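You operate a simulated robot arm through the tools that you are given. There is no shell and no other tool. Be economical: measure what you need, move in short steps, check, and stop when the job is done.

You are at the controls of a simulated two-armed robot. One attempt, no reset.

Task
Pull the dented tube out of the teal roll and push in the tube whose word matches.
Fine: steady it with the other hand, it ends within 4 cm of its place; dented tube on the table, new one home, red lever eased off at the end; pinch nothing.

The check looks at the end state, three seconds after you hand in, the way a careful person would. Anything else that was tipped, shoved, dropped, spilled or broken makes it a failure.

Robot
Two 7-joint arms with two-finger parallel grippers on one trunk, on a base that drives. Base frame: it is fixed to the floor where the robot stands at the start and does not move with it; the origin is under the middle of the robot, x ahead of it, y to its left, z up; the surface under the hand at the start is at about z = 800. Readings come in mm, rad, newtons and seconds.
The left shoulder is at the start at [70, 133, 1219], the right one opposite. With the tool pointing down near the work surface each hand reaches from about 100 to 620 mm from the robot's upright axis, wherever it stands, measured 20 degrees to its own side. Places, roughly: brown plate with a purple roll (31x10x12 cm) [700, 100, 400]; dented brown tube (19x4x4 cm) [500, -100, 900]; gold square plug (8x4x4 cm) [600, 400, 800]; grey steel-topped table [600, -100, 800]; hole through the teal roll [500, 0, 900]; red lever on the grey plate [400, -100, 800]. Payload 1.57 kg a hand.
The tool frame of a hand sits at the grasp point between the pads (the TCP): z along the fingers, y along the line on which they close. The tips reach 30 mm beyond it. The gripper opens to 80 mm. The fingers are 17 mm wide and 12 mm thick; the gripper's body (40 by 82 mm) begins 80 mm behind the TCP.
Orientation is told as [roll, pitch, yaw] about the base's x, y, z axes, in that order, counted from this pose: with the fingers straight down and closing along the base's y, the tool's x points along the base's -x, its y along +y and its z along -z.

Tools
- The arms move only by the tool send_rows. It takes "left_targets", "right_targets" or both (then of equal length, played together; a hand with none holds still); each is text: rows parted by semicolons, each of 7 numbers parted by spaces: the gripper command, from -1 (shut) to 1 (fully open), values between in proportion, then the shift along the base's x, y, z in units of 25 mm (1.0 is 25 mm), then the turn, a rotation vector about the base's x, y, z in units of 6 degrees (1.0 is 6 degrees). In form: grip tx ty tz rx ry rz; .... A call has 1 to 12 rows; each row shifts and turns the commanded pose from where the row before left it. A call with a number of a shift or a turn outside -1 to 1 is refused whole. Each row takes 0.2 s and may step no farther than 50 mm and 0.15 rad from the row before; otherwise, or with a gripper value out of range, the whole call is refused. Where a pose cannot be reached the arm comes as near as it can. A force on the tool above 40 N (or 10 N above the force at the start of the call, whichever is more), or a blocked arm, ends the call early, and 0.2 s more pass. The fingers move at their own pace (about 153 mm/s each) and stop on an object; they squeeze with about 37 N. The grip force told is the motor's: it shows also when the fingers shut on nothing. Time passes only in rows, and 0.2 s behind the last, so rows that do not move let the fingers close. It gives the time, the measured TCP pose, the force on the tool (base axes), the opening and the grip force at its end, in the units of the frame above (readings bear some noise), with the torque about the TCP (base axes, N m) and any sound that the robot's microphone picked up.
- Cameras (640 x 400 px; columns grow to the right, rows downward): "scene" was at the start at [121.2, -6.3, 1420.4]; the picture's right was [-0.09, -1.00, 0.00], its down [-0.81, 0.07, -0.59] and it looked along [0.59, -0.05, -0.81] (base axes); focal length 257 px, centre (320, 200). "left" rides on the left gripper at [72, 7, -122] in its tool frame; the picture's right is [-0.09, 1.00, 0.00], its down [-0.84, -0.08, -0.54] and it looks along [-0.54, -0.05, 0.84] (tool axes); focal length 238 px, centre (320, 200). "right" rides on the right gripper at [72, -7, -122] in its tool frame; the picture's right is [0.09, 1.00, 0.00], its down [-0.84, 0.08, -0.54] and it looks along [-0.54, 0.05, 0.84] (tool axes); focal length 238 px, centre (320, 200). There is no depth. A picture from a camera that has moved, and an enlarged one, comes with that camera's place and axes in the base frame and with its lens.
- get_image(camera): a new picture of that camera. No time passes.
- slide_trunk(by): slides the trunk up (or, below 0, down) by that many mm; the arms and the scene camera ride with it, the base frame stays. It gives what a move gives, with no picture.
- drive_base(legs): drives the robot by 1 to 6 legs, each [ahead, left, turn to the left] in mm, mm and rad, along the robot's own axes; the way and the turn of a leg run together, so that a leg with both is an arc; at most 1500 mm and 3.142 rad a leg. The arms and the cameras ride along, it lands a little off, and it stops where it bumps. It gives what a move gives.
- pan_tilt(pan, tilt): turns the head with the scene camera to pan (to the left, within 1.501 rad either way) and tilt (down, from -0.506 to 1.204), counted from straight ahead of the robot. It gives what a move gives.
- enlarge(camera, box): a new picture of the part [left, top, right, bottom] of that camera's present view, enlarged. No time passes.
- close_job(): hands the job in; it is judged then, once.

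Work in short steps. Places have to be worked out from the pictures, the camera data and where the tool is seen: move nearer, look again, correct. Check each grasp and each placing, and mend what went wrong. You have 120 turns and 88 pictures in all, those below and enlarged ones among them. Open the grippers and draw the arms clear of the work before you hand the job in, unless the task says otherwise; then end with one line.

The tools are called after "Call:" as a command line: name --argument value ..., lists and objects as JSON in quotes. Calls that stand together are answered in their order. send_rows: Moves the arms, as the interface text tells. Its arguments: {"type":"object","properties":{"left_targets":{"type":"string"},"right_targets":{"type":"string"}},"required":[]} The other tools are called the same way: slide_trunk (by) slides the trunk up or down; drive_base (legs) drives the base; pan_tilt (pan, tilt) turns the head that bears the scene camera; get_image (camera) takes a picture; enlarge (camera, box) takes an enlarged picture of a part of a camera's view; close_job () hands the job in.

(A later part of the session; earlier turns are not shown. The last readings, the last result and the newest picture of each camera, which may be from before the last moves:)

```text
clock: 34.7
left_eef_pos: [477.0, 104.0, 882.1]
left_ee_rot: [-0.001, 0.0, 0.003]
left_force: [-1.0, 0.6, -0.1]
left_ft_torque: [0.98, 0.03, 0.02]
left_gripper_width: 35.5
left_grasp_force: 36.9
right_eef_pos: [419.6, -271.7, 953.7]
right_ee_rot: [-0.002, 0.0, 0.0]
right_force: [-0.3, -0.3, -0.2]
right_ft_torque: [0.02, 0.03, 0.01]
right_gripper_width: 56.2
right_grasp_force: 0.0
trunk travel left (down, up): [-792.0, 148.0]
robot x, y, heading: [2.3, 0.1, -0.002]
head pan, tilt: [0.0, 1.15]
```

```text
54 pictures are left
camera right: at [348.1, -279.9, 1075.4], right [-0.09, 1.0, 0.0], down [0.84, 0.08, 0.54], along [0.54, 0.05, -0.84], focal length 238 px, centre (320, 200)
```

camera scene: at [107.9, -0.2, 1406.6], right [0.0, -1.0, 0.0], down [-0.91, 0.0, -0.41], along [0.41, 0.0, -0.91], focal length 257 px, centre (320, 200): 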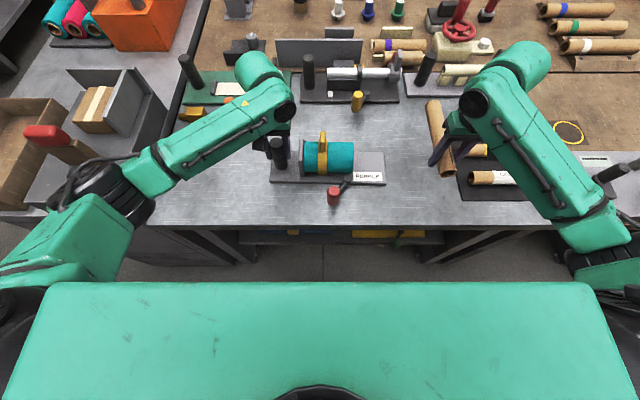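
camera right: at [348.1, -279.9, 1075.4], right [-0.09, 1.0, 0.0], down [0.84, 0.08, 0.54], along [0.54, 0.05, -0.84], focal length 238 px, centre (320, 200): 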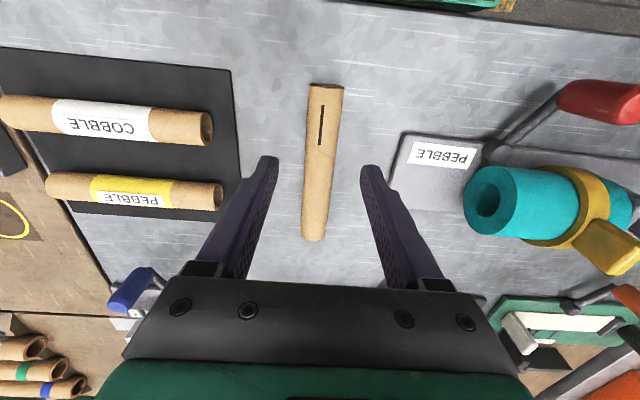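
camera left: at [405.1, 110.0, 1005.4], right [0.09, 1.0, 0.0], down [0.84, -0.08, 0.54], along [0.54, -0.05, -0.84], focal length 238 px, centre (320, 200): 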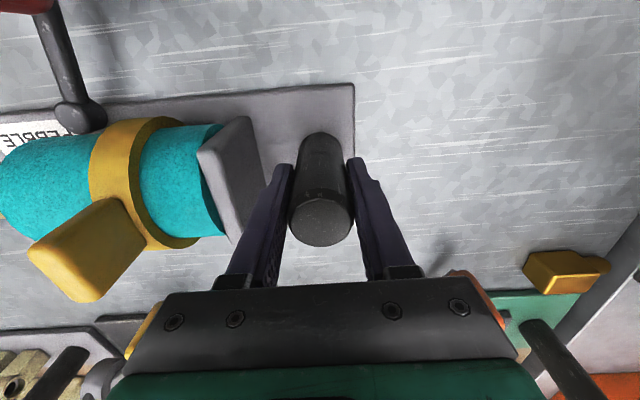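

The dented tube lies still on the table. The yellow tube, at about x 520, y -395 to -587, is beyond reach from here, so I'll let go of the post, raise both arms, and drive to the right.

Call:
send_rows --left_targets "0.4 0 0 0 0 0 0;0.4 0 0 0 0 0 0;0.4 0 0 0.8 0 0 0;0.4 0 0 1 0 0 0;0.4 0 0 1 0 0 0;0.4 0 0 1 0 0 0;0.4 0 0 1 0 0 0;0.4 0 0 1 0 0 0;0.4 -0.5 0 1 0 0 0;0.4 -0.5 0 1 0 0 0" --right_targets "0.4 0 0 1 0 0 0;0.4 0 0 1 0 0 0;0.4 0 0 1 0 0 0;0.4 0 0 1 0 0 0;1 0 0 0 0 0 1;1 0 0 0 0 0 1;1 0 0 0 0 0 1;1 0 0 0 0 0 1;1 0 0 0 0 0 1;1 0 0 0 0 0 1"

Call:
send_rows --right_targets "1 0 0 0 0 0 1;1 0 0 0 0 0 1;1 0 0 0 0 0 1;1 0 0 0 0 0 1;1 0 0 0 0 0 1;1 0 0 0 0 0 1;1 0 0 0 0 0 1;1 0 0 0 0 0 1;1 0 0 0 0 0 1;1 0 0 0 0 0 0"

Call:
drive_base --legs '[[0, -320, 0]]'

Call:
get_image --camera "scene"

Call:
get_image --camera "right"

```text
clock: 36.9
left_eef_pos: [448.4, 104.1, 1077.4]
left_ee_rot: [0.0, 0.001, 0.004]
left_force: [-0.2, -0.6, -0.1]
left_ft_torque: [0.01, -0.03, -0.01]
left_gripper_width: 56.2
left_grasp_force: 0.1
right_eef_pos: [419.9, -270.8, 1055.9]
right_ee_rot: [-0.002, -0.001, 0.632]
right_force: [0.1, 0.5, 0.4]
right_ft_torque: [-0.01, -0.01, 0.02]
right_gripper_width: 80.0
right_grasp_force: 0.0
trunk travel left (down, up): [-792.0, 148.0]
robot x, y, heading: [-0.2, -0.4, -0.006]
head pan, tilt: [0.0, 1.15]
```

```text
clock: 39.1
left_eef_pos: [451.5, 104.3, 1076.7]
left_ee_rot: [-0.001, 0.001, -0.001]
left_force: [-0.3, 0.5, -0.1]
left_ft_torque: [-0.02, 0.01, 0.02]
left_gripper_width: 56.0
left_grasp_force: 0.1
right_eef_pos: [420.8, -270.2, 1053.2]
right_ee_rot: [0.001, 0.001, 1.572]
right_force: [0.1, 0.6, 0.1]
right_ft_torque: [-0.01, -0.04, 0.0]
right_gripper_width: 79.9
right_grasp_force: 0.1
trunk travel left (down, up): [-792.0, 148.0]
robot x, y, heading: [-1.2, 0.2, -0.001]
head pan, tilt: [0.0, 1.15]
```

```text
clock: 41.3
left_eef_pos: [450.0, -209.9, 1078.2]
left_ee_rot: [-0.002, -0.001, 0.003]
left_force: [-0.3, 0.4, 0.3]
left_ft_torque: [-0.02, -0.01, -0.02]
left_gripper_width: 56.1
left_grasp_force: 0.0
right_eef_pos: [421.2, -586.4, 1054.1]
right_ee_rot: [-0.001, 0.0, 1.573]
right_force: [0.7, -1.0, 0.4]
right_ft_torque: [0.0, 0.02, 0.01]
right_gripper_width: 79.9
right_grasp_force: 0.0
trunk travel left (down, up): [-792.0, 148.0]
robot x, y, heading: [-1.0, -318.1, 0.005]
head pan, tilt: [0.0, 1.15]
```

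```text
53 pictures are left
camera scene: at [108.3, -315.2, 1406.6], right [0.0, -1.0, 0.0], down [-0.91, 0.0, -0.41], along [0.41, 0.0, -0.91], focal length 257 px, centre (320, 200)
```

scene: 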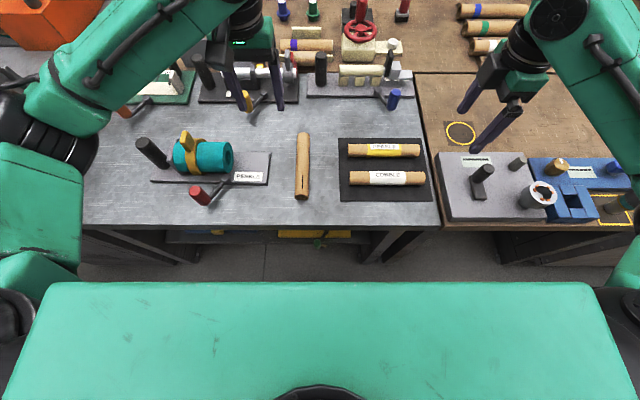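

```text
52 pictures are left
camera right: at [428.2, -659.4, 1175.1], right [-1.0, -0.1, 0.0], down [-0.08, 0.84, 0.54], along [-0.05, 0.54, -0.84], focal length 238 px, centre (320, 200)
```

right: 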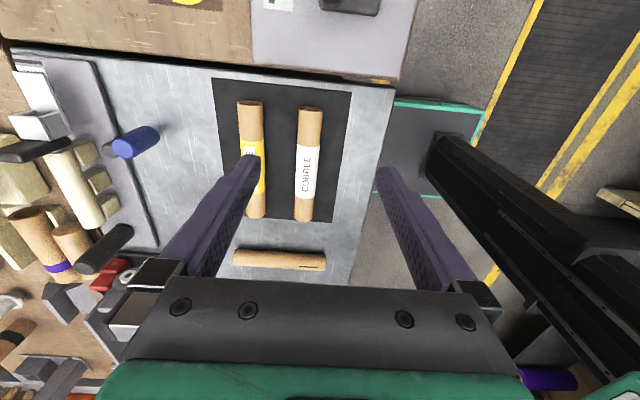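

The yellow tube's axis is at x about 519, from y -397 to -585. I'll grip it about 35 mm from its right end, at y -551, and go above that spot first.

Call:
send_rows --right_targets "0.6 0.56 0.2 -0.88 0 0 0;0.6 0.56 0.2 -0.88 0 0 0;0.6 0.56 0.2 -0.88 0 0 0;0.6 0.56 0.2 -0.88 0 0 0;0.6 0.56 0.2 -0.88 0 0 0;0.6 0.56 0.2 -0.88 0 0 0;0.6 0.56 0.2 -0.88 0 0 0;0.6 0 0 0 0 0 0"

Call:
get_image --camera "right"

```text
clock: 43.1
left_eef_pos: [449.7, -212.5, 1077.5]
left_ee_rot: [0.0, 0.0, 0.001]
left_force: [-0.3, -0.1, -0.2]
left_ft_torque: [-0.02, 0.02, 0.0]
left_gripper_width: 55.9
left_grasp_force: 0.1
right_eef_pos: [521.6, -552.0, 899.3]
right_ee_rot: [0.0, 0.0, 1.576]
right_force: [0.5, -0.6, 0.5]
right_ft_torque: [-0.03, 0.02, 0.0]
right_gripper_width: 63.8
right_grasp_force: 0.1
trunk travel left (down, up): [-792.0, 148.0]
robot x, y, heading: [3.8, -311.4, 0.002]
head pan, tilt: [0.0, 1.15]
```

```text
51 pictures are left
camera right: at [527.2, -626.0, 1021.7], right [-1.0, -0.1, 0.0], down [-0.08, 0.84, 0.54], along [-0.05, 0.54, -0.84], focal length 238 px, centre (320, 200)
```

right: 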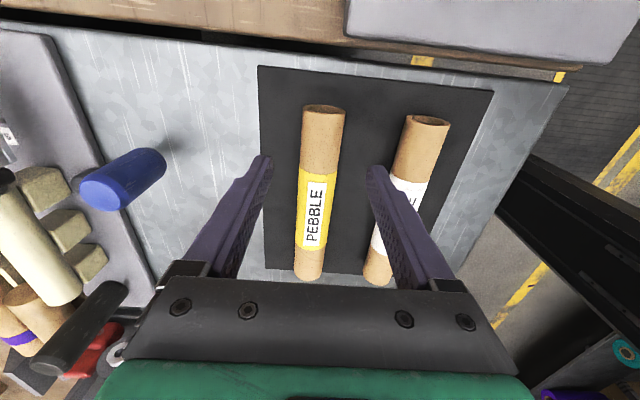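

The tube is centred at x about 520.5. I'll descend to z 837 and grip.

Call:
send_rows --right_targets "0.6 -0.02 0 -0.8 0 0 0;0.6 -0.02 0 -0.8 0 0 0;0.6 0 0 -0.6 0 0 0;0.6 0 0 -0.28 0 0 0;0.6 0 0 0 0 0 0;-1 0 0 0 0 0 0;-1 0 0 0 0 0 0;-1 0 0 0 0 0 0"

Call:
get_image --camera "right"

```text
clock: 44.9
left_eef_pos: [451.2, -211.0, 1077.7]
left_ee_rot: [0.001, 0.003, 0.004]
left_force: [-1.0, 0.5, 0.1]
left_ft_torque: [0.04, -0.02, 0.0]
left_gripper_width: 56.0
left_grasp_force: 0.0
right_eef_pos: [520.0, -551.9, 836.3]
right_ee_rot: [0.001, -0.001, 1.574]
right_force: [0.7, 0.4, 0.3]
right_ft_torque: [-0.03, -0.02, -0.06]
right_gripper_width: 33.2
right_grasp_force: 36.7
trunk travel left (down, up): [-792.0, 148.0]
robot x, y, heading: [-2.5, -318.9, 0.001]
head pan, tilt: [0.0, 1.15]
```

```text
50 pictures are left
camera right: at [525.8, -625.7, 958.1], right [-1.0, -0.1, 0.0], down [-0.08, 0.84, 0.54], along [-0.05, 0.54, -0.84], focal length 238 px, centre (320, 200)
```

right: 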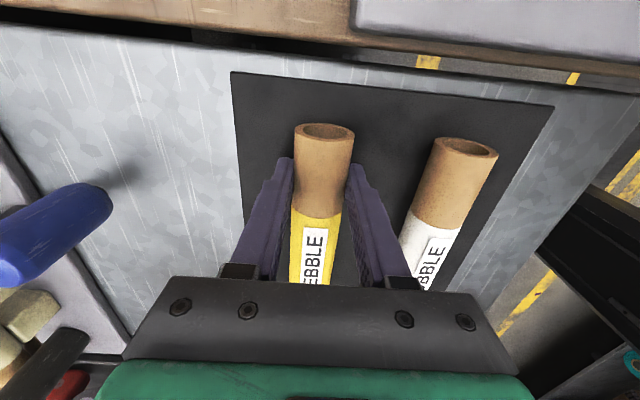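

The grip is good. I'll lift well clear, shift to x 475, and then drive back.

Call:
send_rows --right_targets "-1 0 0 0.5 0 0 0;-1 0 0 1 0 0 0;-1 0 0 1 0 0 0;-1 0 0 1 0 0 0;-1 0 0 1 0 0 0;-1 0 0 1 0 0 0;-1 0 0 1 0 0 0;-1 -0.45 -0.5 0.3 0 0 0;-1 -0.45 -0.5 0 0 0 0;-1 -0.45 -0.5 0 0 0 0;-1 -0.45 -0.5 0 0 0 0;-1 0 0 0 0 0 0"

Call:
drive_base --legs '[[0, 318, 0]]'

Call:
get_image --camera "scene"

Call:
get_image --camera "left"

```text
clock: 47.5
left_eef_pos: [451.9, -211.4, 1076.3]
left_ee_rot: [0.0, 0.003, 0.003]
left_force: [-0.2, 0.5, 0.4]
left_ft_torque: [0.0, 0.01, -0.04]
left_gripper_width: 55.9
left_grasp_force: 0.1
right_eef_pos: [474.9, -602.6, 1007.2]
right_ee_rot: [-0.001, -0.001, 1.575]
right_force: [1.1, 0.5, -0.7]
right_ft_torque: [-0.09, -0.04, -0.15]
right_gripper_width: 32.5
right_grasp_force: 36.7
trunk travel left (down, up): [-792.0, 148.0]
robot x, y, heading: [-0.6, -313.3, 0.007]
head pan, tilt: [0.0, 1.15]
```

```text
clock: 49.6
left_eef_pos: [452.2, 99.3, 1076.7]
left_ee_rot: [0.0, 0.003, -0.004]
left_force: [0.7, -0.1, 0.1]
left_ft_torque: [0.0, -0.02, 0.03]
left_gripper_width: 56.0
left_grasp_force: 0.0
right_eef_pos: [471.8, -291.6, 1006.6]
right_ee_rot: [-0.001, -0.001, 1.566]
right_force: [0.0, -0.5, -0.3]
right_ft_torque: [-0.01, 0.0, 0.0]
right_gripper_width: 33.0
right_grasp_force: 37.0
trunk travel left (down, up): [-792.0, 148.0]
robot x, y, heading: [1.4, -0.9, -0.003]
head pan, tilt: [0.0, 1.15]
```

```text
49 pictures are left
camera scene: at [108.7, -3.5, 1406.5], right [0.0, -1.0, 0.0], down [-0.91, 0.0, -0.41], along [0.41, 0.0, -0.91], focal length 257 px, centre (320, 200)
```

scene: 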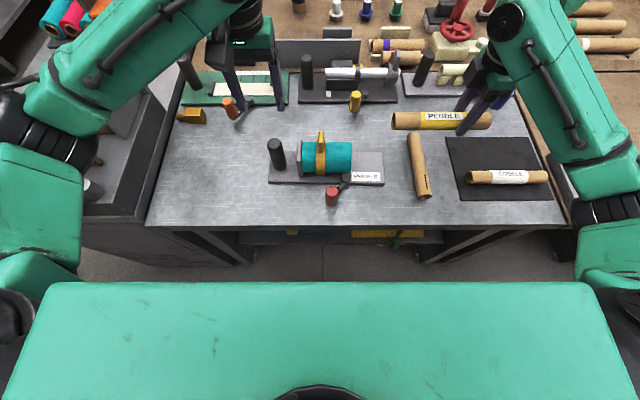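

```text
48 pictures are left
camera left: at [380.6, 106.5, 1201.1], right [0.1, 1.0, 0.0], down [0.84, -0.08, 0.54], along [0.54, -0.05, -0.84], focal length 238 px, centre (320, 200)
```

left: 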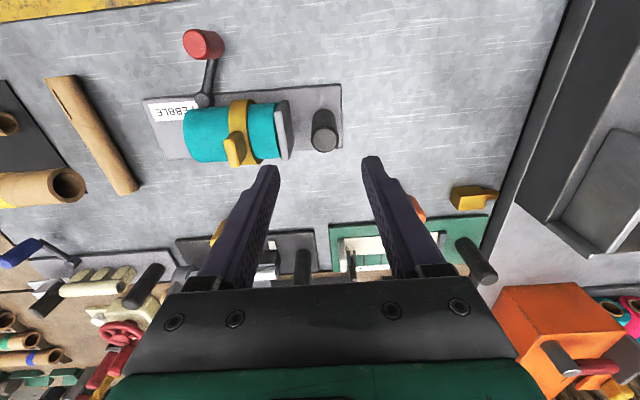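

The yellow tube is held level. I'll put the left hand back on the post at the same place, (476, 103, 882).

Call:
send_rows --left_targets "0.4 0.48 0.07 0 0 0 0.04;0.4 0.48 0.08 -0.9 0 0 0;0.4 0 0 -0.98 0 0 0;0.4 0 0 -0.98 0 0 0;0.4 0 0 -0.98 0 0 0;0.4 0 0 0 0 0 0"

Call:
get_image --camera "left"

```text
clock: 51.0
left_eef_pos: [475.7, 105.9, 980.3]
left_ee_rot: [-0.002, -0.001, 0.002]
left_force: [0.0, 0.4, -0.4]
left_ft_torque: [0.0, -0.02, 0.0]
left_gripper_width: 56.0
left_grasp_force: 0.1
right_eef_pos: [472.3, -289.3, 1007.3]
right_ee_rot: [0.0, 0.0, 1.567]
right_force: [-0.4, 0.0, -0.9]
right_ft_torque: [-0.06, -0.01, -0.01]
right_gripper_width: 33.2
right_grasp_force: 37.0
trunk travel left (down, up): [-792.0, 148.0]
robot x, y, heading: [2.8, -1.7, -0.002]
head pan, tilt: [0.0, 1.15]
```

```text
47 pictures are left
camera left: at [403.9, 111.9, 1104.3], right [0.09, 1.0, 0.0], down [0.84, -0.08, 0.54], along [0.54, -0.05, -0.84], focal length 238 px, centre (320, 200)
```

left: 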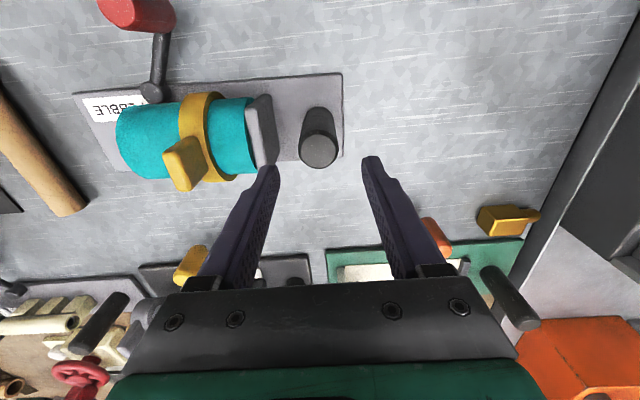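

The post is centred between the fingers. I'll descend and grip it.

Call:
send_rows --left_targets "0.4 0 -0.03 -0.98 0 0 0;0.4 0 -0.03 -0.98 0 0 0;0.4 0 0 -0.98 0 0 0;0.4 0 0 -0.98 0 0 0;0.4 0 0 0 0 0 0;-1 0 0 0 0 0 0;-1 0 0 0 0 0 0;-1 0 0 0 0 0 0"

Call:
get_image --camera "right"

Call:
enlarge --camera "scene" --box '[250, 80, 510, 220]'

```text
clock: 52.8
left_eef_pos: [476.5, 103.2, 882.6]
left_ee_rot: [0.0, 0.001, 0.002]
left_force: [1.6, 0.1, 0.5]
left_ft_torque: [0.7, -0.41, 0.05]
left_gripper_width: 35.4
left_grasp_force: 37.1
right_eef_pos: [472.1, -290.5, 1006.8]
right_ee_rot: [-0.001, 0.0, 1.567]
right_force: [-0.8, 0.5, -0.7]
right_ft_torque: [-0.02, -0.04, 0.02]
right_gripper_width: 33.1
right_grasp_force: 37.3
trunk travel left (down, up): [-792.0, 148.0]
robot x, y, heading: [0.5, -1.3, -0.005]
head pan, tilt: [0.0, 1.15]
```

```text
46 pictures are left
camera right: at [478.1, -363.4, 1128.5], right [-1.0, -0.09, 0.0], down [-0.07, 0.84, 0.54], along [-0.05, 0.54, -0.84], focal length 238 px, centre (320, 200)
```

right: 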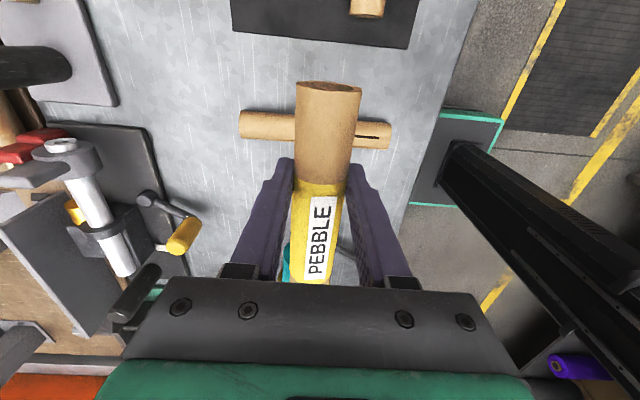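

```text
2.46 times, centred on (380, 150) of scene
camera zoom: at [108.9, -2.1, 1406.5], right [0.0, -1.0, 0.0], down [-0.91, 0.0, -0.41], along [0.41, 0.0, -0.91], focal length 632 px, centre (172, 323)
```

zoom: 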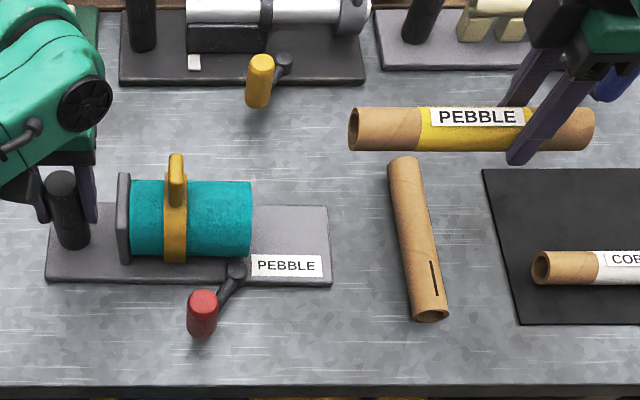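

Both hands are set. I'll bring the yellow tube near the hole line at x 475, staying slightly high to clear the dented tube, with the leading end short of the roll face.

Call:
send_rows --right_targets "-1 0.02 0.2 -0.78 0 0 0.04;-1 0.02 0.2 -0.78 0 0 0;-1 0.02 0.2 -0.78 0 0 0;-1 0.02 0.2 -0.78 0 0 0;-1 0.02 0.2 -0.78 0 0 0;-1 0.02 0.2 -0.78 0 0 0;-1 0 0 0 0 0 0"

Call:
enlarge --camera "scene" --box '[290, 110, 450, 210]'

Call:
get_image --camera "right"

```text
clock: 54.4
left_eef_pos: [475.3, 102.5, 883.4]
left_ee_rot: [0.001, 0.003, 0.002]
left_force: [-0.1, -0.4, 0.4]
left_ft_torque: [0.9, -0.29, 0.01]
left_gripper_width: 35.7
left_grasp_force: 37.3
right_eef_pos: [474.6, -258.4, 888.0]
right_ee_rot: [0.0, 0.001, 1.572]
right_force: [0.6, -0.4, -1.0]
right_ft_torque: [-0.03, 0.0, -0.02]
right_gripper_width: 33.3
right_grasp_force: 36.7
trunk travel left (down, up): [-792.0, 148.0]
robot x, y, heading: [-0.0, -2.4, -0.002]
head pan, tilt: [0.0, 1.15]
```

```text
4.00 times, centred on (370, 160) of scene
camera zoom: at [108.9, -2.1, 1406.5], right [0.0, -1.0, 0.0], down [-0.91, 0.0, -0.41], along [0.41, 0.0, -0.91], focal length 1027 px, centre (120, 360)
```

zoom: 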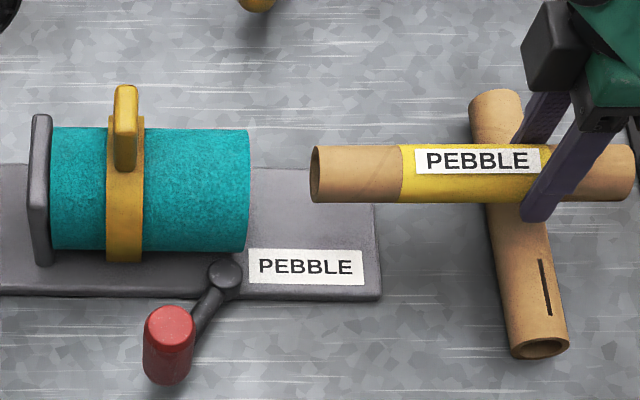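

```text
43 pictures are left
camera right: at [481.0, -333.0, 1010.1], right [-1.0, -0.09, 0.0], down [-0.08, 0.84, 0.54], along [-0.05, 0.54, -0.84], focal length 238 px, centre (320, 200)
```

right: 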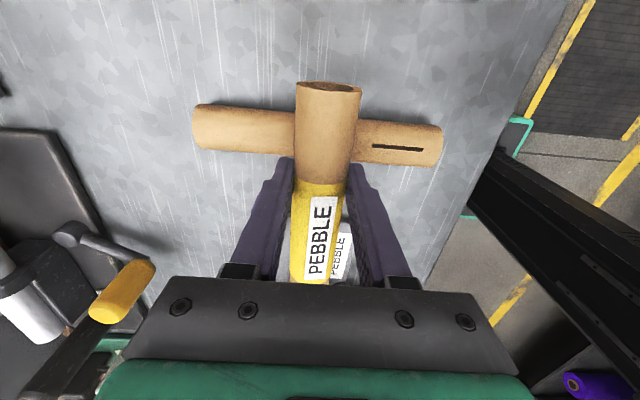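

The tube is level. Matching image rows against the dented tube in place, it needs to drop about 17 mm, which still clears the dented tube by about 4 mm.

Call:
send_rows --right_targets "-1 0 0.06 -0.24 0 0 0;-1 0 0.06 -0.24 0 0 0;-1 0 0.06 -0.22 0 0 0;-1 0 0 0 0 0 0;-1 0 0 0 0 0 0"

Call:
enlarge --camera "scene" --box '[320, 130, 400, 180]'

Call:
enlarge --camera "left" --box '[0, 80, 160, 240]'

```text
clock: 55.6
left_eef_pos: [476.7, 103.5, 883.8]
left_ee_rot: [0.0, 0.001, 0.001]
left_force: [-0.7, 0.1, -0.7]
left_ft_torque: [0.92, -0.09, 0.02]
left_gripper_width: 35.4
left_grasp_force: 37.0
right_eef_pos: [475.1, -255.7, 872.7]
right_ee_rot: [-0.001, 0.001, 1.574]
right_force: [0.2, -0.5, -0.1]
right_ft_torque: [-0.03, 0.01, 0.01]
right_gripper_width: 33.1
right_grasp_force: 36.9
trunk travel left (down, up): [-792.0, 148.0]
robot x, y, heading: [2.0, -1.9, -0.006]
head pan, tilt: [0.0, 1.15]
```

```text
8.00 times, centred on (360, 155) of scene
camera zoom: at [109.0, -2.1, 1406.5], right [0.0, -1.0, 0.0], down [-0.91, 0.0, -0.41], along [0.41, 0.0, -0.91], focal length 2054 px, centre (0, 560)
```

zoom: 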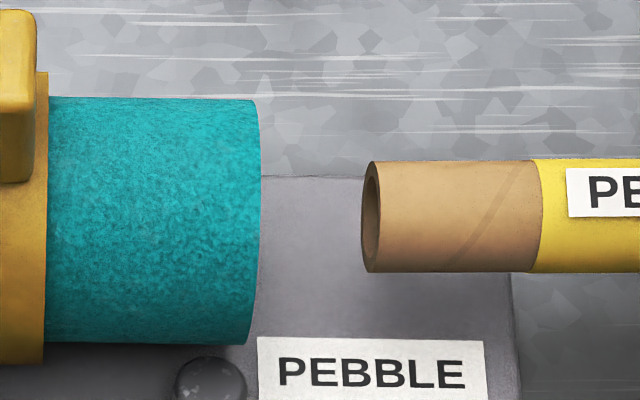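

```text
2.50 times, centred on (80, 160) of left
camera zoom: at [404.5, 109.5, 1007.2], right [0.09, 1.0, 0.0], down [0.84, -0.08, 0.54], along [0.54, -0.05, -0.84], focal length 596 px, centre (920, 300)
```

zoom: 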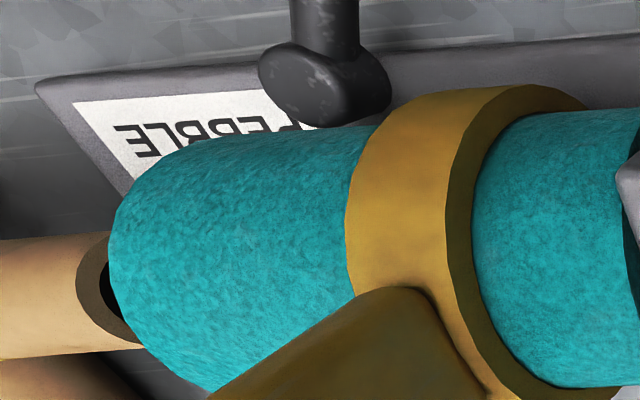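

The tube's centre is about 2 mm above the roll axis in the picture. The hole is roomy, since its outline is about 43 mm against the 33 mm tube. I'll drop 1.5 mm and enter slowly.

Call:
send_rows --right_targets "-1 0 0 -0.06 0 0 0;-1 0 0.4 0 0 0 0;-1 0 0.4 0 0 0 0;-1 0 0.4 0 0 0 0;-1 0 0.2 0 0 0 0;-1 0 0.2 0 0 0 0;-1 0 0.2 0 0 0 0;-1 0 0.2 0 0 0 0;-1 0 0 0 0 0 0"

Call:
enlarge --camera "scene" --box '[290, 110, 450, 210]'

Call:
enlarge --camera "left" --box '[0, 80, 160, 240]'

```text
clock: 57.6
left_eef_pos: [476.6, 103.5, 884.9]
left_ee_rot: [0.001, 0.002, 0.002]
left_force: [-0.4, -0.1, 0.9]
left_ft_torque: [0.84, 0.09, 0.03]
left_gripper_width: 35.5
left_grasp_force: 36.3
right_eef_pos: [474.9, -206.1, 872.6]
right_ee_rot: [0.001, -0.001, 1.574]
right_force: [-0.2, 0.0, 0.2]
right_ft_torque: [-0.03, 0.0, 0.0]
right_gripper_width: 33.0
right_grasp_force: 37.4
trunk travel left (down, up): [-792.0, 148.0]
robot x, y, heading: [0.6, -2.1, 0.001]
head pan, tilt: [0.0, 1.15]
```

```text
4.00 times, centred on (370, 160) of scene
camera zoom: at [109.0, -2.1, 1406.5], right [0.0, -1.0, 0.0], down [-0.91, 0.0, -0.41], along [0.41, 0.0, -0.91], focal length 1027 px, centre (120, 360)
```

zoom: 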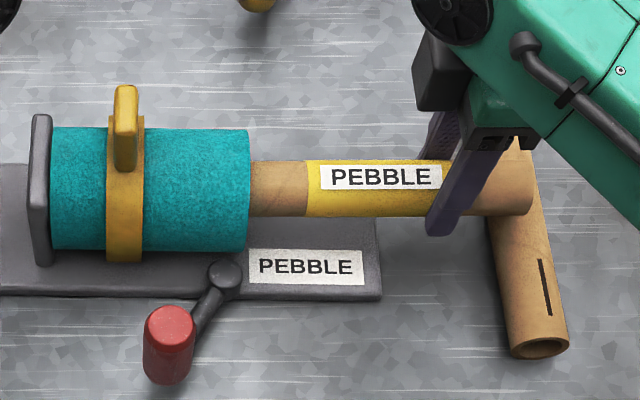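

```text
2.50 times, centred on (80, 160) of left
camera zoom: at [404.5, 109.5, 1007.2], right [0.09, 1.0, 0.0], down [0.84, -0.08, 0.54], along [0.54, -0.05, -0.84], focal length 596 px, centre (920, 300)
```

zoom: 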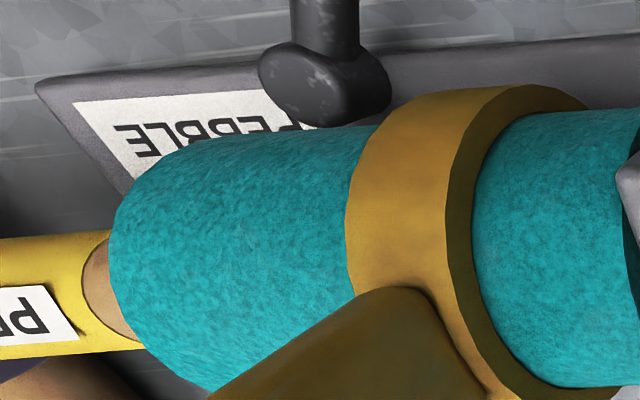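

It entered with no contact force. I'll keep pushing in, toward trailing end y about -155.

Call:
send_rows --right_targets "-1 0 0.4 0 0 0 0;-1 0 0.4 0 0 0 0;-1 0 0.4 0 0 0 0;-1 0 0.4 0 0 0 0;-1 0 0.4 0 0 0 0;-1 0 0.4 0 0 0 0;-1 0 0.4 0 0 0 0;-1 0 0.4 0 0 0 0;-1 0 0.4 0 0 0 0;-1 0 0 0 0 0 0"

Call:
enlarge --camera "scene" --box '[290, 110, 450, 210]'

```text
clock: 59.8
left_eef_pos: [477.8, 102.2, 883.2]
left_ee_rot: [0.001, 0.002, 0.002]
left_force: [2.0, 1.7, 0.0]
left_ft_torque: [0.45, -0.15, 0.02]
left_gripper_width: 35.2
left_grasp_force: 37.1
right_eef_pos: [474.8, -115.3, 872.6]
right_ee_rot: [0.0, 0.0, 1.573]
right_force: [-0.7, -1.0, -4.5]
right_ft_torque: [-0.29, 0.02, 0.03]
right_gripper_width: 33.3
right_grasp_force: 36.8
trunk travel left (down, up): [-792.0, 148.0]
robot x, y, heading: [2.0, -2.5, -0.002]
head pan, tilt: [0.0, 1.15]
```

```text
4.00 times, centred on (370, 160) of scene
camera zoom: at [109.4, -1.9, 1406.4], right [0.0, -1.0, 0.0], down [-0.91, 0.0, -0.41], along [0.41, 0.0, -0.91], focal length 1027 px, centre (120, 360)
```

zoom: 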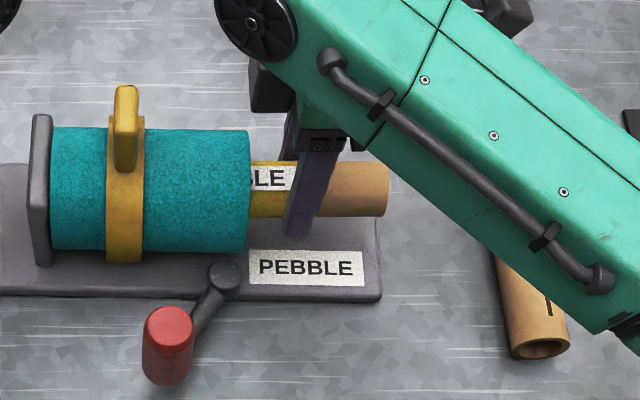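

About 19 mm remains, compared with how the dented tube sat. The tube's lead is brushing the top of the hole at -4.5 N, so I'll lower 2.5 mm and push 10 mm more.

Call:
send_rows --right_targets "-1 0 0 -0.1 0 0 0;-1 0 0.2 0 0 0 0;-1 0 0.2 0 0 0 0;-1 0 0 0 0 0 0"

```text
clock: 60.8
left_eef_pos: [474.6, 102.3, 882.6]
left_ee_rot: [-0.001, 0.001, 0.001]
left_force: [-2.8, 5.4, 0.2]
left_ft_torque: [-0.5, -0.16, -0.04]
left_gripper_width: 35.5
left_grasp_force: 37.1
right_eef_pos: [475.3, -104.2, 869.1]
right_ee_rot: [-0.002, 0.001, 1.571]
right_force: [3.0, -3.9, 1.2]
right_ft_torque: [0.31, -0.01, -0.35]
right_gripper_width: 33.0
right_grasp_force: 37.0
trunk travel left (down, up): [-792.0, 148.0]
robot x, y, heading: [2.1, -1.9, -0.002]
head pan, tilt: [0.0, 1.15]
```

It is sliding with ordinary friction of about 4 N. I'll open, step back 22 mm, regrip nearer the end, and finish the push.

Call:
send_rows --right_targets "-0.1 0 0 0 0 0 0;0.3 0 0 0 0 0 0;0.3 0 -0.44 0 0 0 0;0.3 0 -0.44 0 0 0 0;0.3 0 0 0 0 0 0;-1 0 0 0 0 0 0;-1 0 0 0 0 0 0;-1 0 0 0 0 0 0"

Call:
enlarge --camera "scene" --box '[290, 110, 450, 210]'

```text
clock: 62.6
left_eef_pos: [474.9, 103.4, 882.8]
left_ee_rot: [-0.001, 0.001, 0.002]
left_force: [0.1, -0.6, -0.6]
left_ft_torque: [0.97, 0.1, 0.31]
left_gripper_width: 35.8
left_grasp_force: 37.2
right_eef_pos: [475.5, -127.2, 870.4]
right_ee_rot: [-0.001, 0.0, 1.571]
right_force: [-1.1, 0.5, 0.7]
right_ft_torque: [0.09, 0.08, -0.18]
right_gripper_width: 33.3
right_grasp_force: 37.0
trunk travel left (down, up): [-792.0, 148.0]
robot x, y, heading: [0.8, -0.4, 0.002]
head pan, tilt: [0.0, 1.15]
```

```text
4.00 times, centred on (370, 160) of scene
camera zoom: at [109.1, -2.0, 1406.5], right [0.0, -1.0, 0.0], down [-0.91, 0.0, -0.41], along [0.41, 0.0, -0.91], focal length 1027 px, centre (120, 360)
```

zoom: 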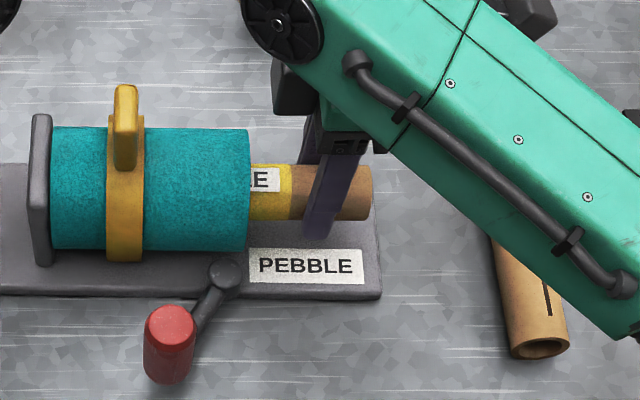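

The end is about 9 mm short of the old position. I'll push gently toward the end stop.

Call:
send_rows --right_targets "-1 0 0.12 0 0 0 0;-1 0 0.12 0 0 0 0;-1 0 0.12 0 0 0 0;-1 0 0 0 0 0 0"

Call:
enlarge --camera "scene" --box '[290, 110, 450, 210]'

```text
clock: 63.6
left_eef_pos: [475.6, 103.6, 883.9]
left_ee_rot: [0.0, 0.003, 0.001]
left_force: [-1.2, 5.4, -0.4]
left_ft_torque: [0.53, 0.4, 0.08]
left_gripper_width: 35.4
left_grasp_force: 37.3
right_eef_pos: [475.0, -119.3, 868.7]
right_ee_rot: [-0.003, -0.001, 1.57]
right_force: [-1.1, -6.1, 6.2]
right_ft_torque: [0.16, 0.03, -0.28]
right_gripper_width: 33.0
right_grasp_force: 37.2
trunk travel left (down, up): [-792.0, 148.0]
robot x, y, heading: [1.0, -1.6, -0.006]
head pan, tilt: [0.0, 1.15]
```

```text
4.00 times, centred on (370, 160) of scene
camera zoom: at [108.1, -1.3, 1406.6], right [0.0, -1.0, 0.0], down [-0.91, 0.0, -0.41], along [0.41, 0.0, -0.91], focal length 1027 px, centre (120, 360)
```

zoom: 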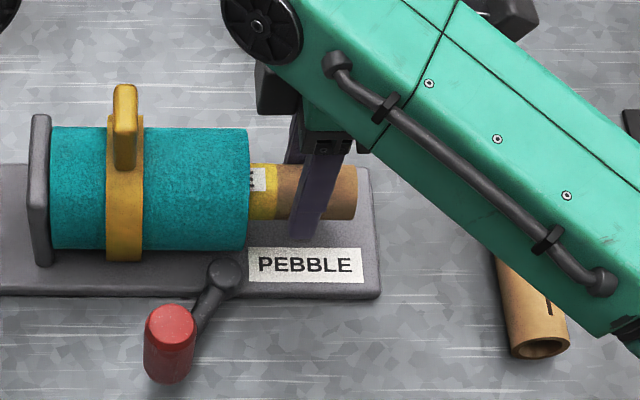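

The protrusion now matches the dented tube's original one (108 px), so it is home. I'll release and rise, then go to the lever to check which of its stops is the eased-off one.

Call:
send_rows --right_targets "-0.1 0 0 0 0 0 0;0.4 0 0 0 0 0 0;0.4 0 0 0 0 0 0;0.4 0 0 1 0 0 0;0.4 0 0 1 0 0 0;0.4 0 0 1 0 0 0;0.4 0 0 1 0 0 0;0.4 0 0 1 0 0 0;0.4 -0.9 0.7 0 0 0 0;0.4 -0.9 0.7 0 0 0 0;0.4 -0.9 0.7 0 0 0 0;0.4 -0.9 0.7 0 0 0 0"

Call:
get_image --camera "right"

Call:
get_image --camera "left"

```text
clock: 66.2
left_eef_pos: [476.2, 102.8, 882.9]
left_ee_rot: [0.001, -0.002, 0.001]
left_force: [1.9, -0.7, -0.1]
left_ft_torque: [0.95, 0.16, 0.02]
left_gripper_width: 35.5
left_grasp_force: 37.7
right_eef_pos: [385.5, -48.5, 993.4]
right_ee_rot: [-0.001, 0.0, 1.572]
right_force: [0.2, 0.4, 0.0]
right_ft_torque: [-0.01, 0.04, 0.01]
right_gripper_width: 56.1
right_grasp_force: 0.0
trunk travel left (down, up): [-792.0, 148.0]
robot x, y, heading: [4.7, 0.2, -0.007]
head pan, tilt: [0.0, 1.15]
```

```text
35 pictures are left
camera right: at [391.9, -122.2, 1115.3], right [-1.0, -0.09, 0.0], down [-0.08, 0.84, 0.54], along [-0.05, 0.54, -0.84], focal length 238 px, centre (320, 200)
```

right: 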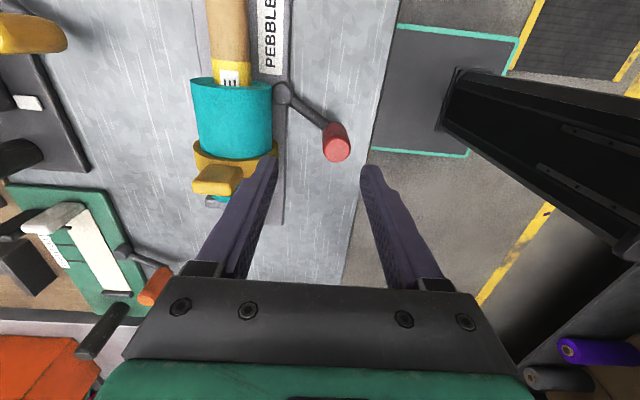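

```text
34 pictures are left
camera left: at [404.4, 109.6, 1007.3], right [0.09, 1.0, 0.0], down [0.84, -0.08, 0.54], along [0.54, -0.05, -0.84], focal length 238 px, centre (320, 200)
```

left: 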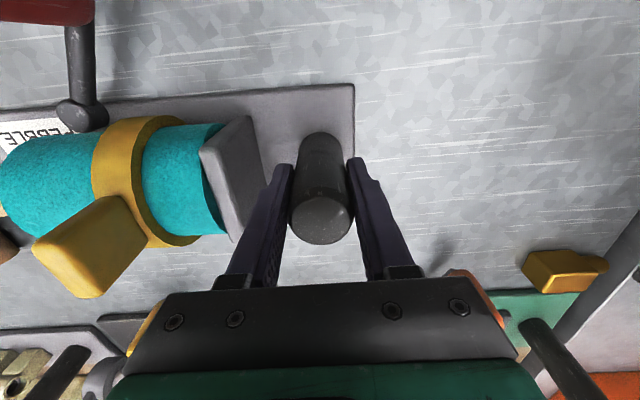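

The knob is at about (367, -36). I'll descend onto it and close softly.

Call:
send_rows --right_targets "0.5 -0.37 0.24 0 0 0 0;0.5 -0.37 0.24 -0.7 0 0 0;0.5 0 0 -0.95 0 0 0;0.5 0 0 -0.95 0 0 0;0.5 0 0 -0.95 0 0 0;0.5 0 0 -0.95 0 0 0;0.5 0 0 0 0 0 0;-0.3 0 0 0 0 0 0;-0.3 0 0 0 0 0 0;-0.3 0 0 0 0 0 0"

Call:
get_image --camera "right"

```text
clock: 68.4
left_eef_pos: [476.7, 101.8, 882.9]
left_ee_rot: [0.0, 0.0, 0.001]
left_force: [4.2, 0.1, 0.2]
left_ft_torque: [0.72, 0.69, 0.34]
left_gripper_width: 35.5
left_grasp_force: 37.2
right_eef_pos: [366.8, -35.8, 879.6]
right_ee_rot: [0.001, 0.001, 1.572]
right_force: [-4.4, -0.7, 0.0]
right_ft_torque: [-0.05, -0.6, 0.18]
right_gripper_width: 28.9
right_grasp_force: 37.4
trunk travel left (down, up): [-792.0, 148.0]
robot x, y, heading: [2.2, -3.4, -0.006]
head pan, tilt: [0.0, 1.15]
```

```text
33 pictures are left
camera right: at [373.2, -109.9, 1001.5], right [-1.0, -0.09, 0.0], down [-0.08, 0.84, 0.54], along [-0.05, 0.54, -0.84], focal length 238 px, centre (320, 200)
```

right: 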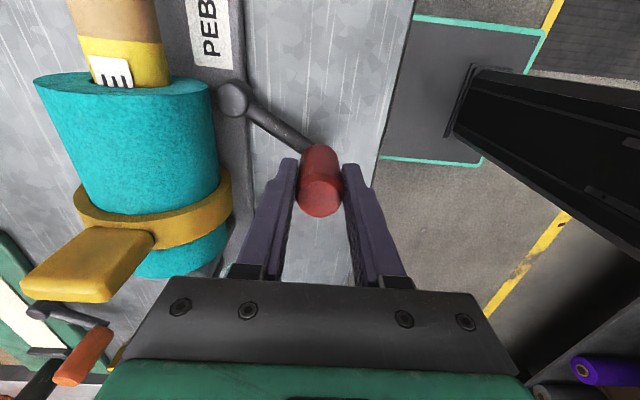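

I'll nudge it farther in the same direction first, to confirm it is fully at this stop.

Call:
send_rows --right_targets "-0.3 0.06 0.1 0 0 0 0;-0.3 0.06 0.1 0 0 0 0;-0.3 0 0 0 0 0 0"

```text
clock: 69.2
left_eef_pos: [477.4, 106.1, 884.3]
left_ee_rot: [0.005, -0.004, 0.007]
left_force: [22.1, 26.4, 0.5]
left_ft_torque: [-0.94, 0.46, -0.08]
left_gripper_width: 35.4
left_grasp_force: 37.2
right_eef_pos: [369.1, -31.8, 880.6]
right_ee_rot: [0.004, 0.005, 1.571]
right_force: [-21.0, -27.0, 3.9]
right_ft_torque: [0.04, -0.64, 0.23]
right_gripper_width: 29.3
right_grasp_force: 37.2
trunk travel left (down, up): [-792.0, 148.0]
robot x, y, heading: [1.3, 1.2, -0.004]
head pan, tilt: [0.0, 1.15]
```

This is a hard stop at 27 N. To be sure which stop is "off", I'll back off and swing the lever to its original side, then test the tube's hold with a tiny pull.

Call:
send_rows --right_targets "-0.3 -0.12 -0.2 0 0 0 0;-0.3 -0.24 -0.4 0 0 0 0;-0.3 -0.12 -0.44 0 0 0 0;-0.3 -0.04 -0.44 0 0 0 0;-0.3 0.04 -0.44 0 0 0 0;-0.3 0.12 -0.44 0 0 0 0;-0.3 0 0 0 0 0 0"

```text
clock: 70.8
left_eef_pos: [474.9, 103.0, 884.1]
left_ee_rot: [0.002, 0.001, 0.002]
left_force: [-1.8, -2.0, -0.6]
left_ft_torque: [0.54, -0.29, -0.07]
left_gripper_width: 35.5
left_grasp_force: 36.6
right_eef_pos: [359.2, -91.3, 881.6]
right_ee_rot: [-0.001, -0.003, 1.574]
right_force: [0.5, 0.7, 0.7]
right_ft_torque: [0.01, -0.03, -0.02]
right_gripper_width: 27.9
right_grasp_force: 0.0
trunk travel left (down, up): [-792.0, 148.0]
robot x, y, heading: [-0.1, -3.8, -0.0]
head pan, tilt: [0.0, 1.15]
```

The fingers read empty, so the knob may have slipped out. I'll look.

Call:
get_image --camera "right"

Call:
enlarge --camera "scene" --box '[260, 120, 420, 220]'

```text
32 pictures are left
camera right: at [366.0, -164.7, 1002.3], right [-1.0, -0.09, 0.0], down [-0.08, 0.84, 0.54], along [-0.05, 0.54, -0.84], focal length 238 px, centre (320, 200)
```

right: 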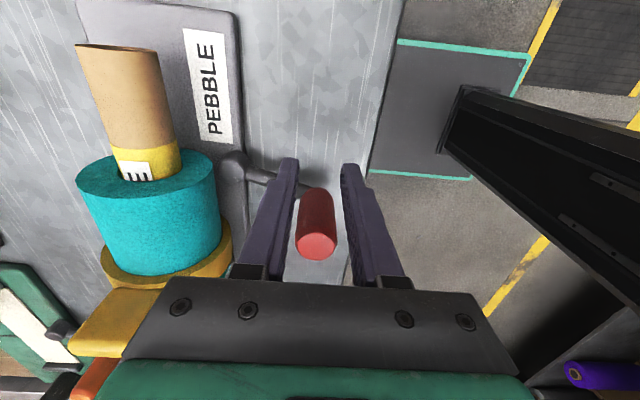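

```text
4.00 times, centred on (340, 170) of scene
camera zoom: at [108.1, -2.4, 1406.6], right [0.0, -1.0, 0.0], down [-0.91, 0.0, -0.41], along [0.41, 0.0, -0.91], focal length 1027 px, centre (240, 320)
```

zoom: 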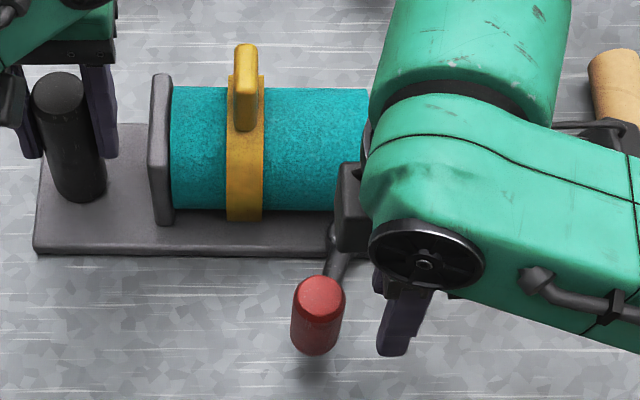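

The knob slipped and stopped at about (357, -48). I'll regrip it with full closure.

Call:
send_rows --right_targets "0.5 0 0 0 0 0 0;0.5 0 0.4 0 0 0 0;0.5 -0.04 0.65 0 0 0 0;0.5 -0.04 0.65 0 0 0 0;0.5 0 0 0 0 0 0;-1 0 0 0 0 0 0;-1 0 0 0 0 0 0"

Call:
get_image --camera "right"

```text
clock: 72.4
left_eef_pos: [475.8, 103.7, 883.2]
left_ee_rot: [0.001, 0.0, 0.002]
left_force: [-2.3, 0.6, -1.3]
left_ft_torque: [0.77, -0.38, -0.06]
left_gripper_width: 35.4
left_grasp_force: 37.0
right_eef_pos: [357.7, -48.7, 882.5]
right_ee_rot: [-0.002, 0.0, 1.57]
right_force: [0.9, 0.4, 0.7]
right_ft_torque: [-0.2, 0.09, -0.05]
right_gripper_width: 28.6
right_grasp_force: 36.9
trunk travel left (down, up): [-792.0, 148.0]
robot x, y, heading: [0.4, -0.8, -0.007]
head pan, tilt: [0.0, 1.15]
```

```text
30 pictures are left
camera right: at [364.5, -121.9, 1003.3], right [-1.0, -0.09, 0.0], down [-0.08, 0.84, 0.54], along [-0.05, 0.54, -0.84], focal length 238 px, centre (320, 200)
```

right: 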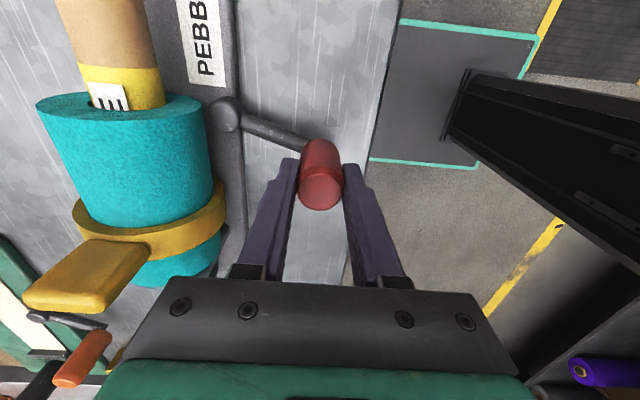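

I have a firm grip. I'll swing along the arc to the original side, watching the force.

Call:
send_rows --right_targets "-1 -0.06 -0.27 0 0 0 0;-1 -0.04 -0.27 0 0 0 0;-1 0 -0.27 0 0 0 0;-1 0.01 -0.28 0 0 0 0;-1 0.05 -0.27 0 0 0 0;-1 0.07 -0.27 0 0 0 0;-1 0 0 0 0 0 0"

Call:
send_rows --right_targets "-1 0.09 -0.21 0 0 0 0;-1 0.1 -0.21 0 0 0 0;-1 0 0 0 0 0 0"

Call:
get_image --camera "right"

```text
clock: 74.0
left_eef_pos: [474.6, 102.5, 884.0]
left_ee_rot: [0.001, 0.002, 0.002]
left_force: [1.8, -3.7, 0.4]
left_ft_torque: [0.64, -0.27, 0.15]
left_gripper_width: 35.5
left_grasp_force: 36.9
right_eef_pos: [359.8, -87.6, 881.2]
right_ee_rot: [0.0, 0.0, 1.57]
right_force: [-2.7, 2.2, 10.9]
right_ft_torque: [0.79, -0.3, -0.03]
right_gripper_width: 28.7
right_grasp_force: 36.9
trunk travel left (down, up): [-792.0, 148.0]
robot x, y, heading: [0.1, 1.1, -0.003]
head pan, tilt: [0.0, 1.15]
```

```text
clock: 74.8
left_eef_pos: [475.5, 103.8, 883.4]
left_ee_rot: [-0.002, -0.001, 0.002]
left_force: [0.9, -2.0, 1.2]
left_ft_torque: [0.87, 0.32, 0.29]
left_gripper_width: 35.8
left_grasp_force: 37.0
right_eef_pos: [364.0, -98.5, 880.9]
right_ee_rot: [0.001, 0.0, 1.572]
right_force: [-2.4, 5.3, 4.5]
right_ft_torque: [0.23, -0.25, 0.29]
right_gripper_width: 28.5
right_grasp_force: 37.3
trunk travel left (down, up): [-792.0, 148.0]
robot x, y, heading: [2.2, 4.4, -0.004]
head pan, tilt: [0.0, 1.15]
```

```text
29 pictures are left
camera right: at [369.6, -172.1, 1002.6], right [-1.0, -0.09, 0.0], down [-0.08, 0.84, 0.54], along [-0.05, 0.54, -0.84], focal length 238 px, centre (320, 200)
```

right: 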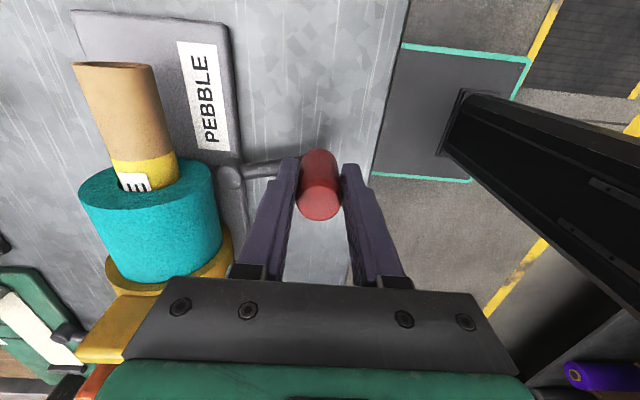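

The lever is back at its original angle. I'll release it, go to the tube end, and test its hold.

Call:
send_rows --right_targets "0.3 0 0 0 0 0 0;0.3 0 0 0 0 0 0;0.4 0 0 1 0 0 0;0.4 0 0 1 0 0 0;0.4 0 0 1 0 0 0;0.4 0 0 1 0 0 0;0.4 0.9 -0.24 0.4 0 0 0;0.4 0.9 -0.24 0 0 0 0;0.4 0.9 -0.24 0 0 0 0;0.4 0.9 -0.24 0 0 0 0;0.4 0.84 -0.24 0 0 0 0;0.4 0 0 0 0 0 0"

Call:
get_image --camera "right"

Call:
enlarge --camera "scene" --box '[260, 120, 420, 220]'

```text
clock: 77.4
left_eef_pos: [475.8, 103.8, 883.7]
left_ee_rot: [0.0, 0.0, 0.003]
left_force: [0.3, 1.9, 5.4]
left_ft_torque: [0.95, 0.52, -0.01]
left_gripper_width: 35.8
left_grasp_force: 37.3
right_eef_pos: [476.0, -129.4, 990.2]
right_ee_rot: [-0.003, 0.002, 1.572]
right_force: [-0.5, 0.0, -0.5]
right_ft_torque: [-0.02, -0.04, 0.0]
right_gripper_width: 56.1
right_grasp_force: 0.0
trunk travel left (down, up): [-792.0, 148.0]
robot x, y, heading: [-0.9, -0.9, -0.003]
head pan, tilt: [0.0, 1.15]
```

```text
28 pictures are left
camera right: at [481.7, -203.2, 1112.1], right [-1.0, -0.09, 0.0], down [-0.08, 0.84, 0.54], along [-0.05, 0.54, -0.84], focal length 238 px, centre (320, 200)
```

right: 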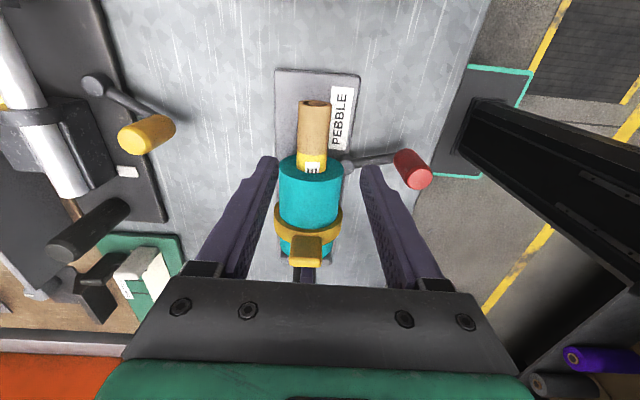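

```text
4.00 times, centred on (340, 170) of scene
camera zoom: at [108.0, -1.7, 1406.6], right [0.0, -1.0, 0.0], down [-0.91, 0.0, -0.41], along [0.41, 0.0, -0.91], focal length 1027 px, centre (240, 320)
```

zoom: 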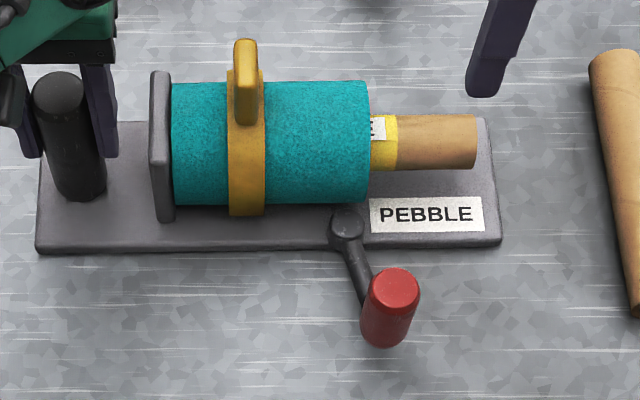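

The lever swing yawed the plate a couple of degrees, so the tube's free end is at x about 482 now. I'll shift over it, descend and grip.

Call:
send_rows --right_targets "0.6 0.24 0.08 -0.9 0 0 0;0.6 0 0 -0.98 0 0 0;0.6 0 0 -0.98 0 0 0;0.6 0 0 -0.98 0 0 0;0.6 0 0 -0.98 0 0 0;0.6 0 0 0 0 0 0;-1 0 0 0 0 0 0;-1 0 0 0 0 0 0;-1 0 0 0 0 0 0"

Call:
send_rows --right_targets "-1 0 -0.06 0 0 0 0;-1 0 -0.06 0 0 0 0;-1 0 0 0 0 0 0"

Call:
enlarge --camera "scene" --box '[260, 120, 420, 220]'

```text
clock: 79.4
left_eef_pos: [474.8, 102.8, 883.7]
left_ee_rot: [0.0, -0.002, 0.0]
left_force: [-0.5, 2.1, 7.7]
left_ft_torque: [0.91, 0.41, -0.3]
left_gripper_width: 35.4
left_grasp_force: 36.9
right_eef_pos: [479.3, -126.0, 870.4]
right_ee_rot: [0.0, 0.001, 1.571]
right_force: [1.9, 0.9, -0.8]
right_ft_torque: [-0.24, 0.04, -0.13]
right_gripper_width: 33.2
right_grasp_force: 37.2
trunk travel left (down, up): [-792.0, 148.0]
robot x, y, heading: [0.4, -1.2, 0.001]
head pan, tilt: [0.0, 1.15]
```

```text
clock: 80.2
left_eef_pos: [474.5, 102.8, 884.9]
left_ee_rot: [-0.003, 0.001, 0.001]
left_force: [1.3, 0.2, 3.8]
left_ft_torque: [0.75, 0.33, 0.07]
left_gripper_width: 35.6
left_grasp_force: 37.3
right_eef_pos: [480.7, -129.5, 871.0]
right_ee_rot: [0.0, 0.0, 1.572]
right_force: [-2.2, 3.1, -2.1]
right_ft_torque: [0.03, 0.07, 0.33]
right_gripper_width: 33.1
right_grasp_force: 37.1
trunk travel left (down, up): [-792.0, 148.0]
robot x, y, heading: [2.9, -4.1, -0.004]
head pan, tilt: [0.0, 1.15]
```

```text
4.00 times, centred on (340, 170) of scene
camera zoom: at [108.1, -1.9, 1406.6], right [0.0, -1.0, 0.0], down [-0.91, 0.0, -0.41], along [0.41, 0.0, -0.91], focal length 1027 px, centre (240, 320)
```

zoom: 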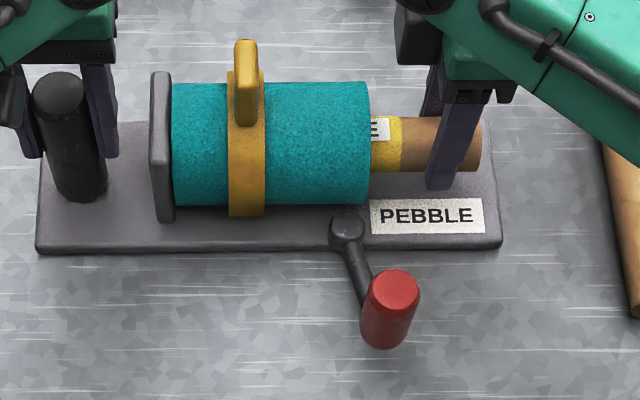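

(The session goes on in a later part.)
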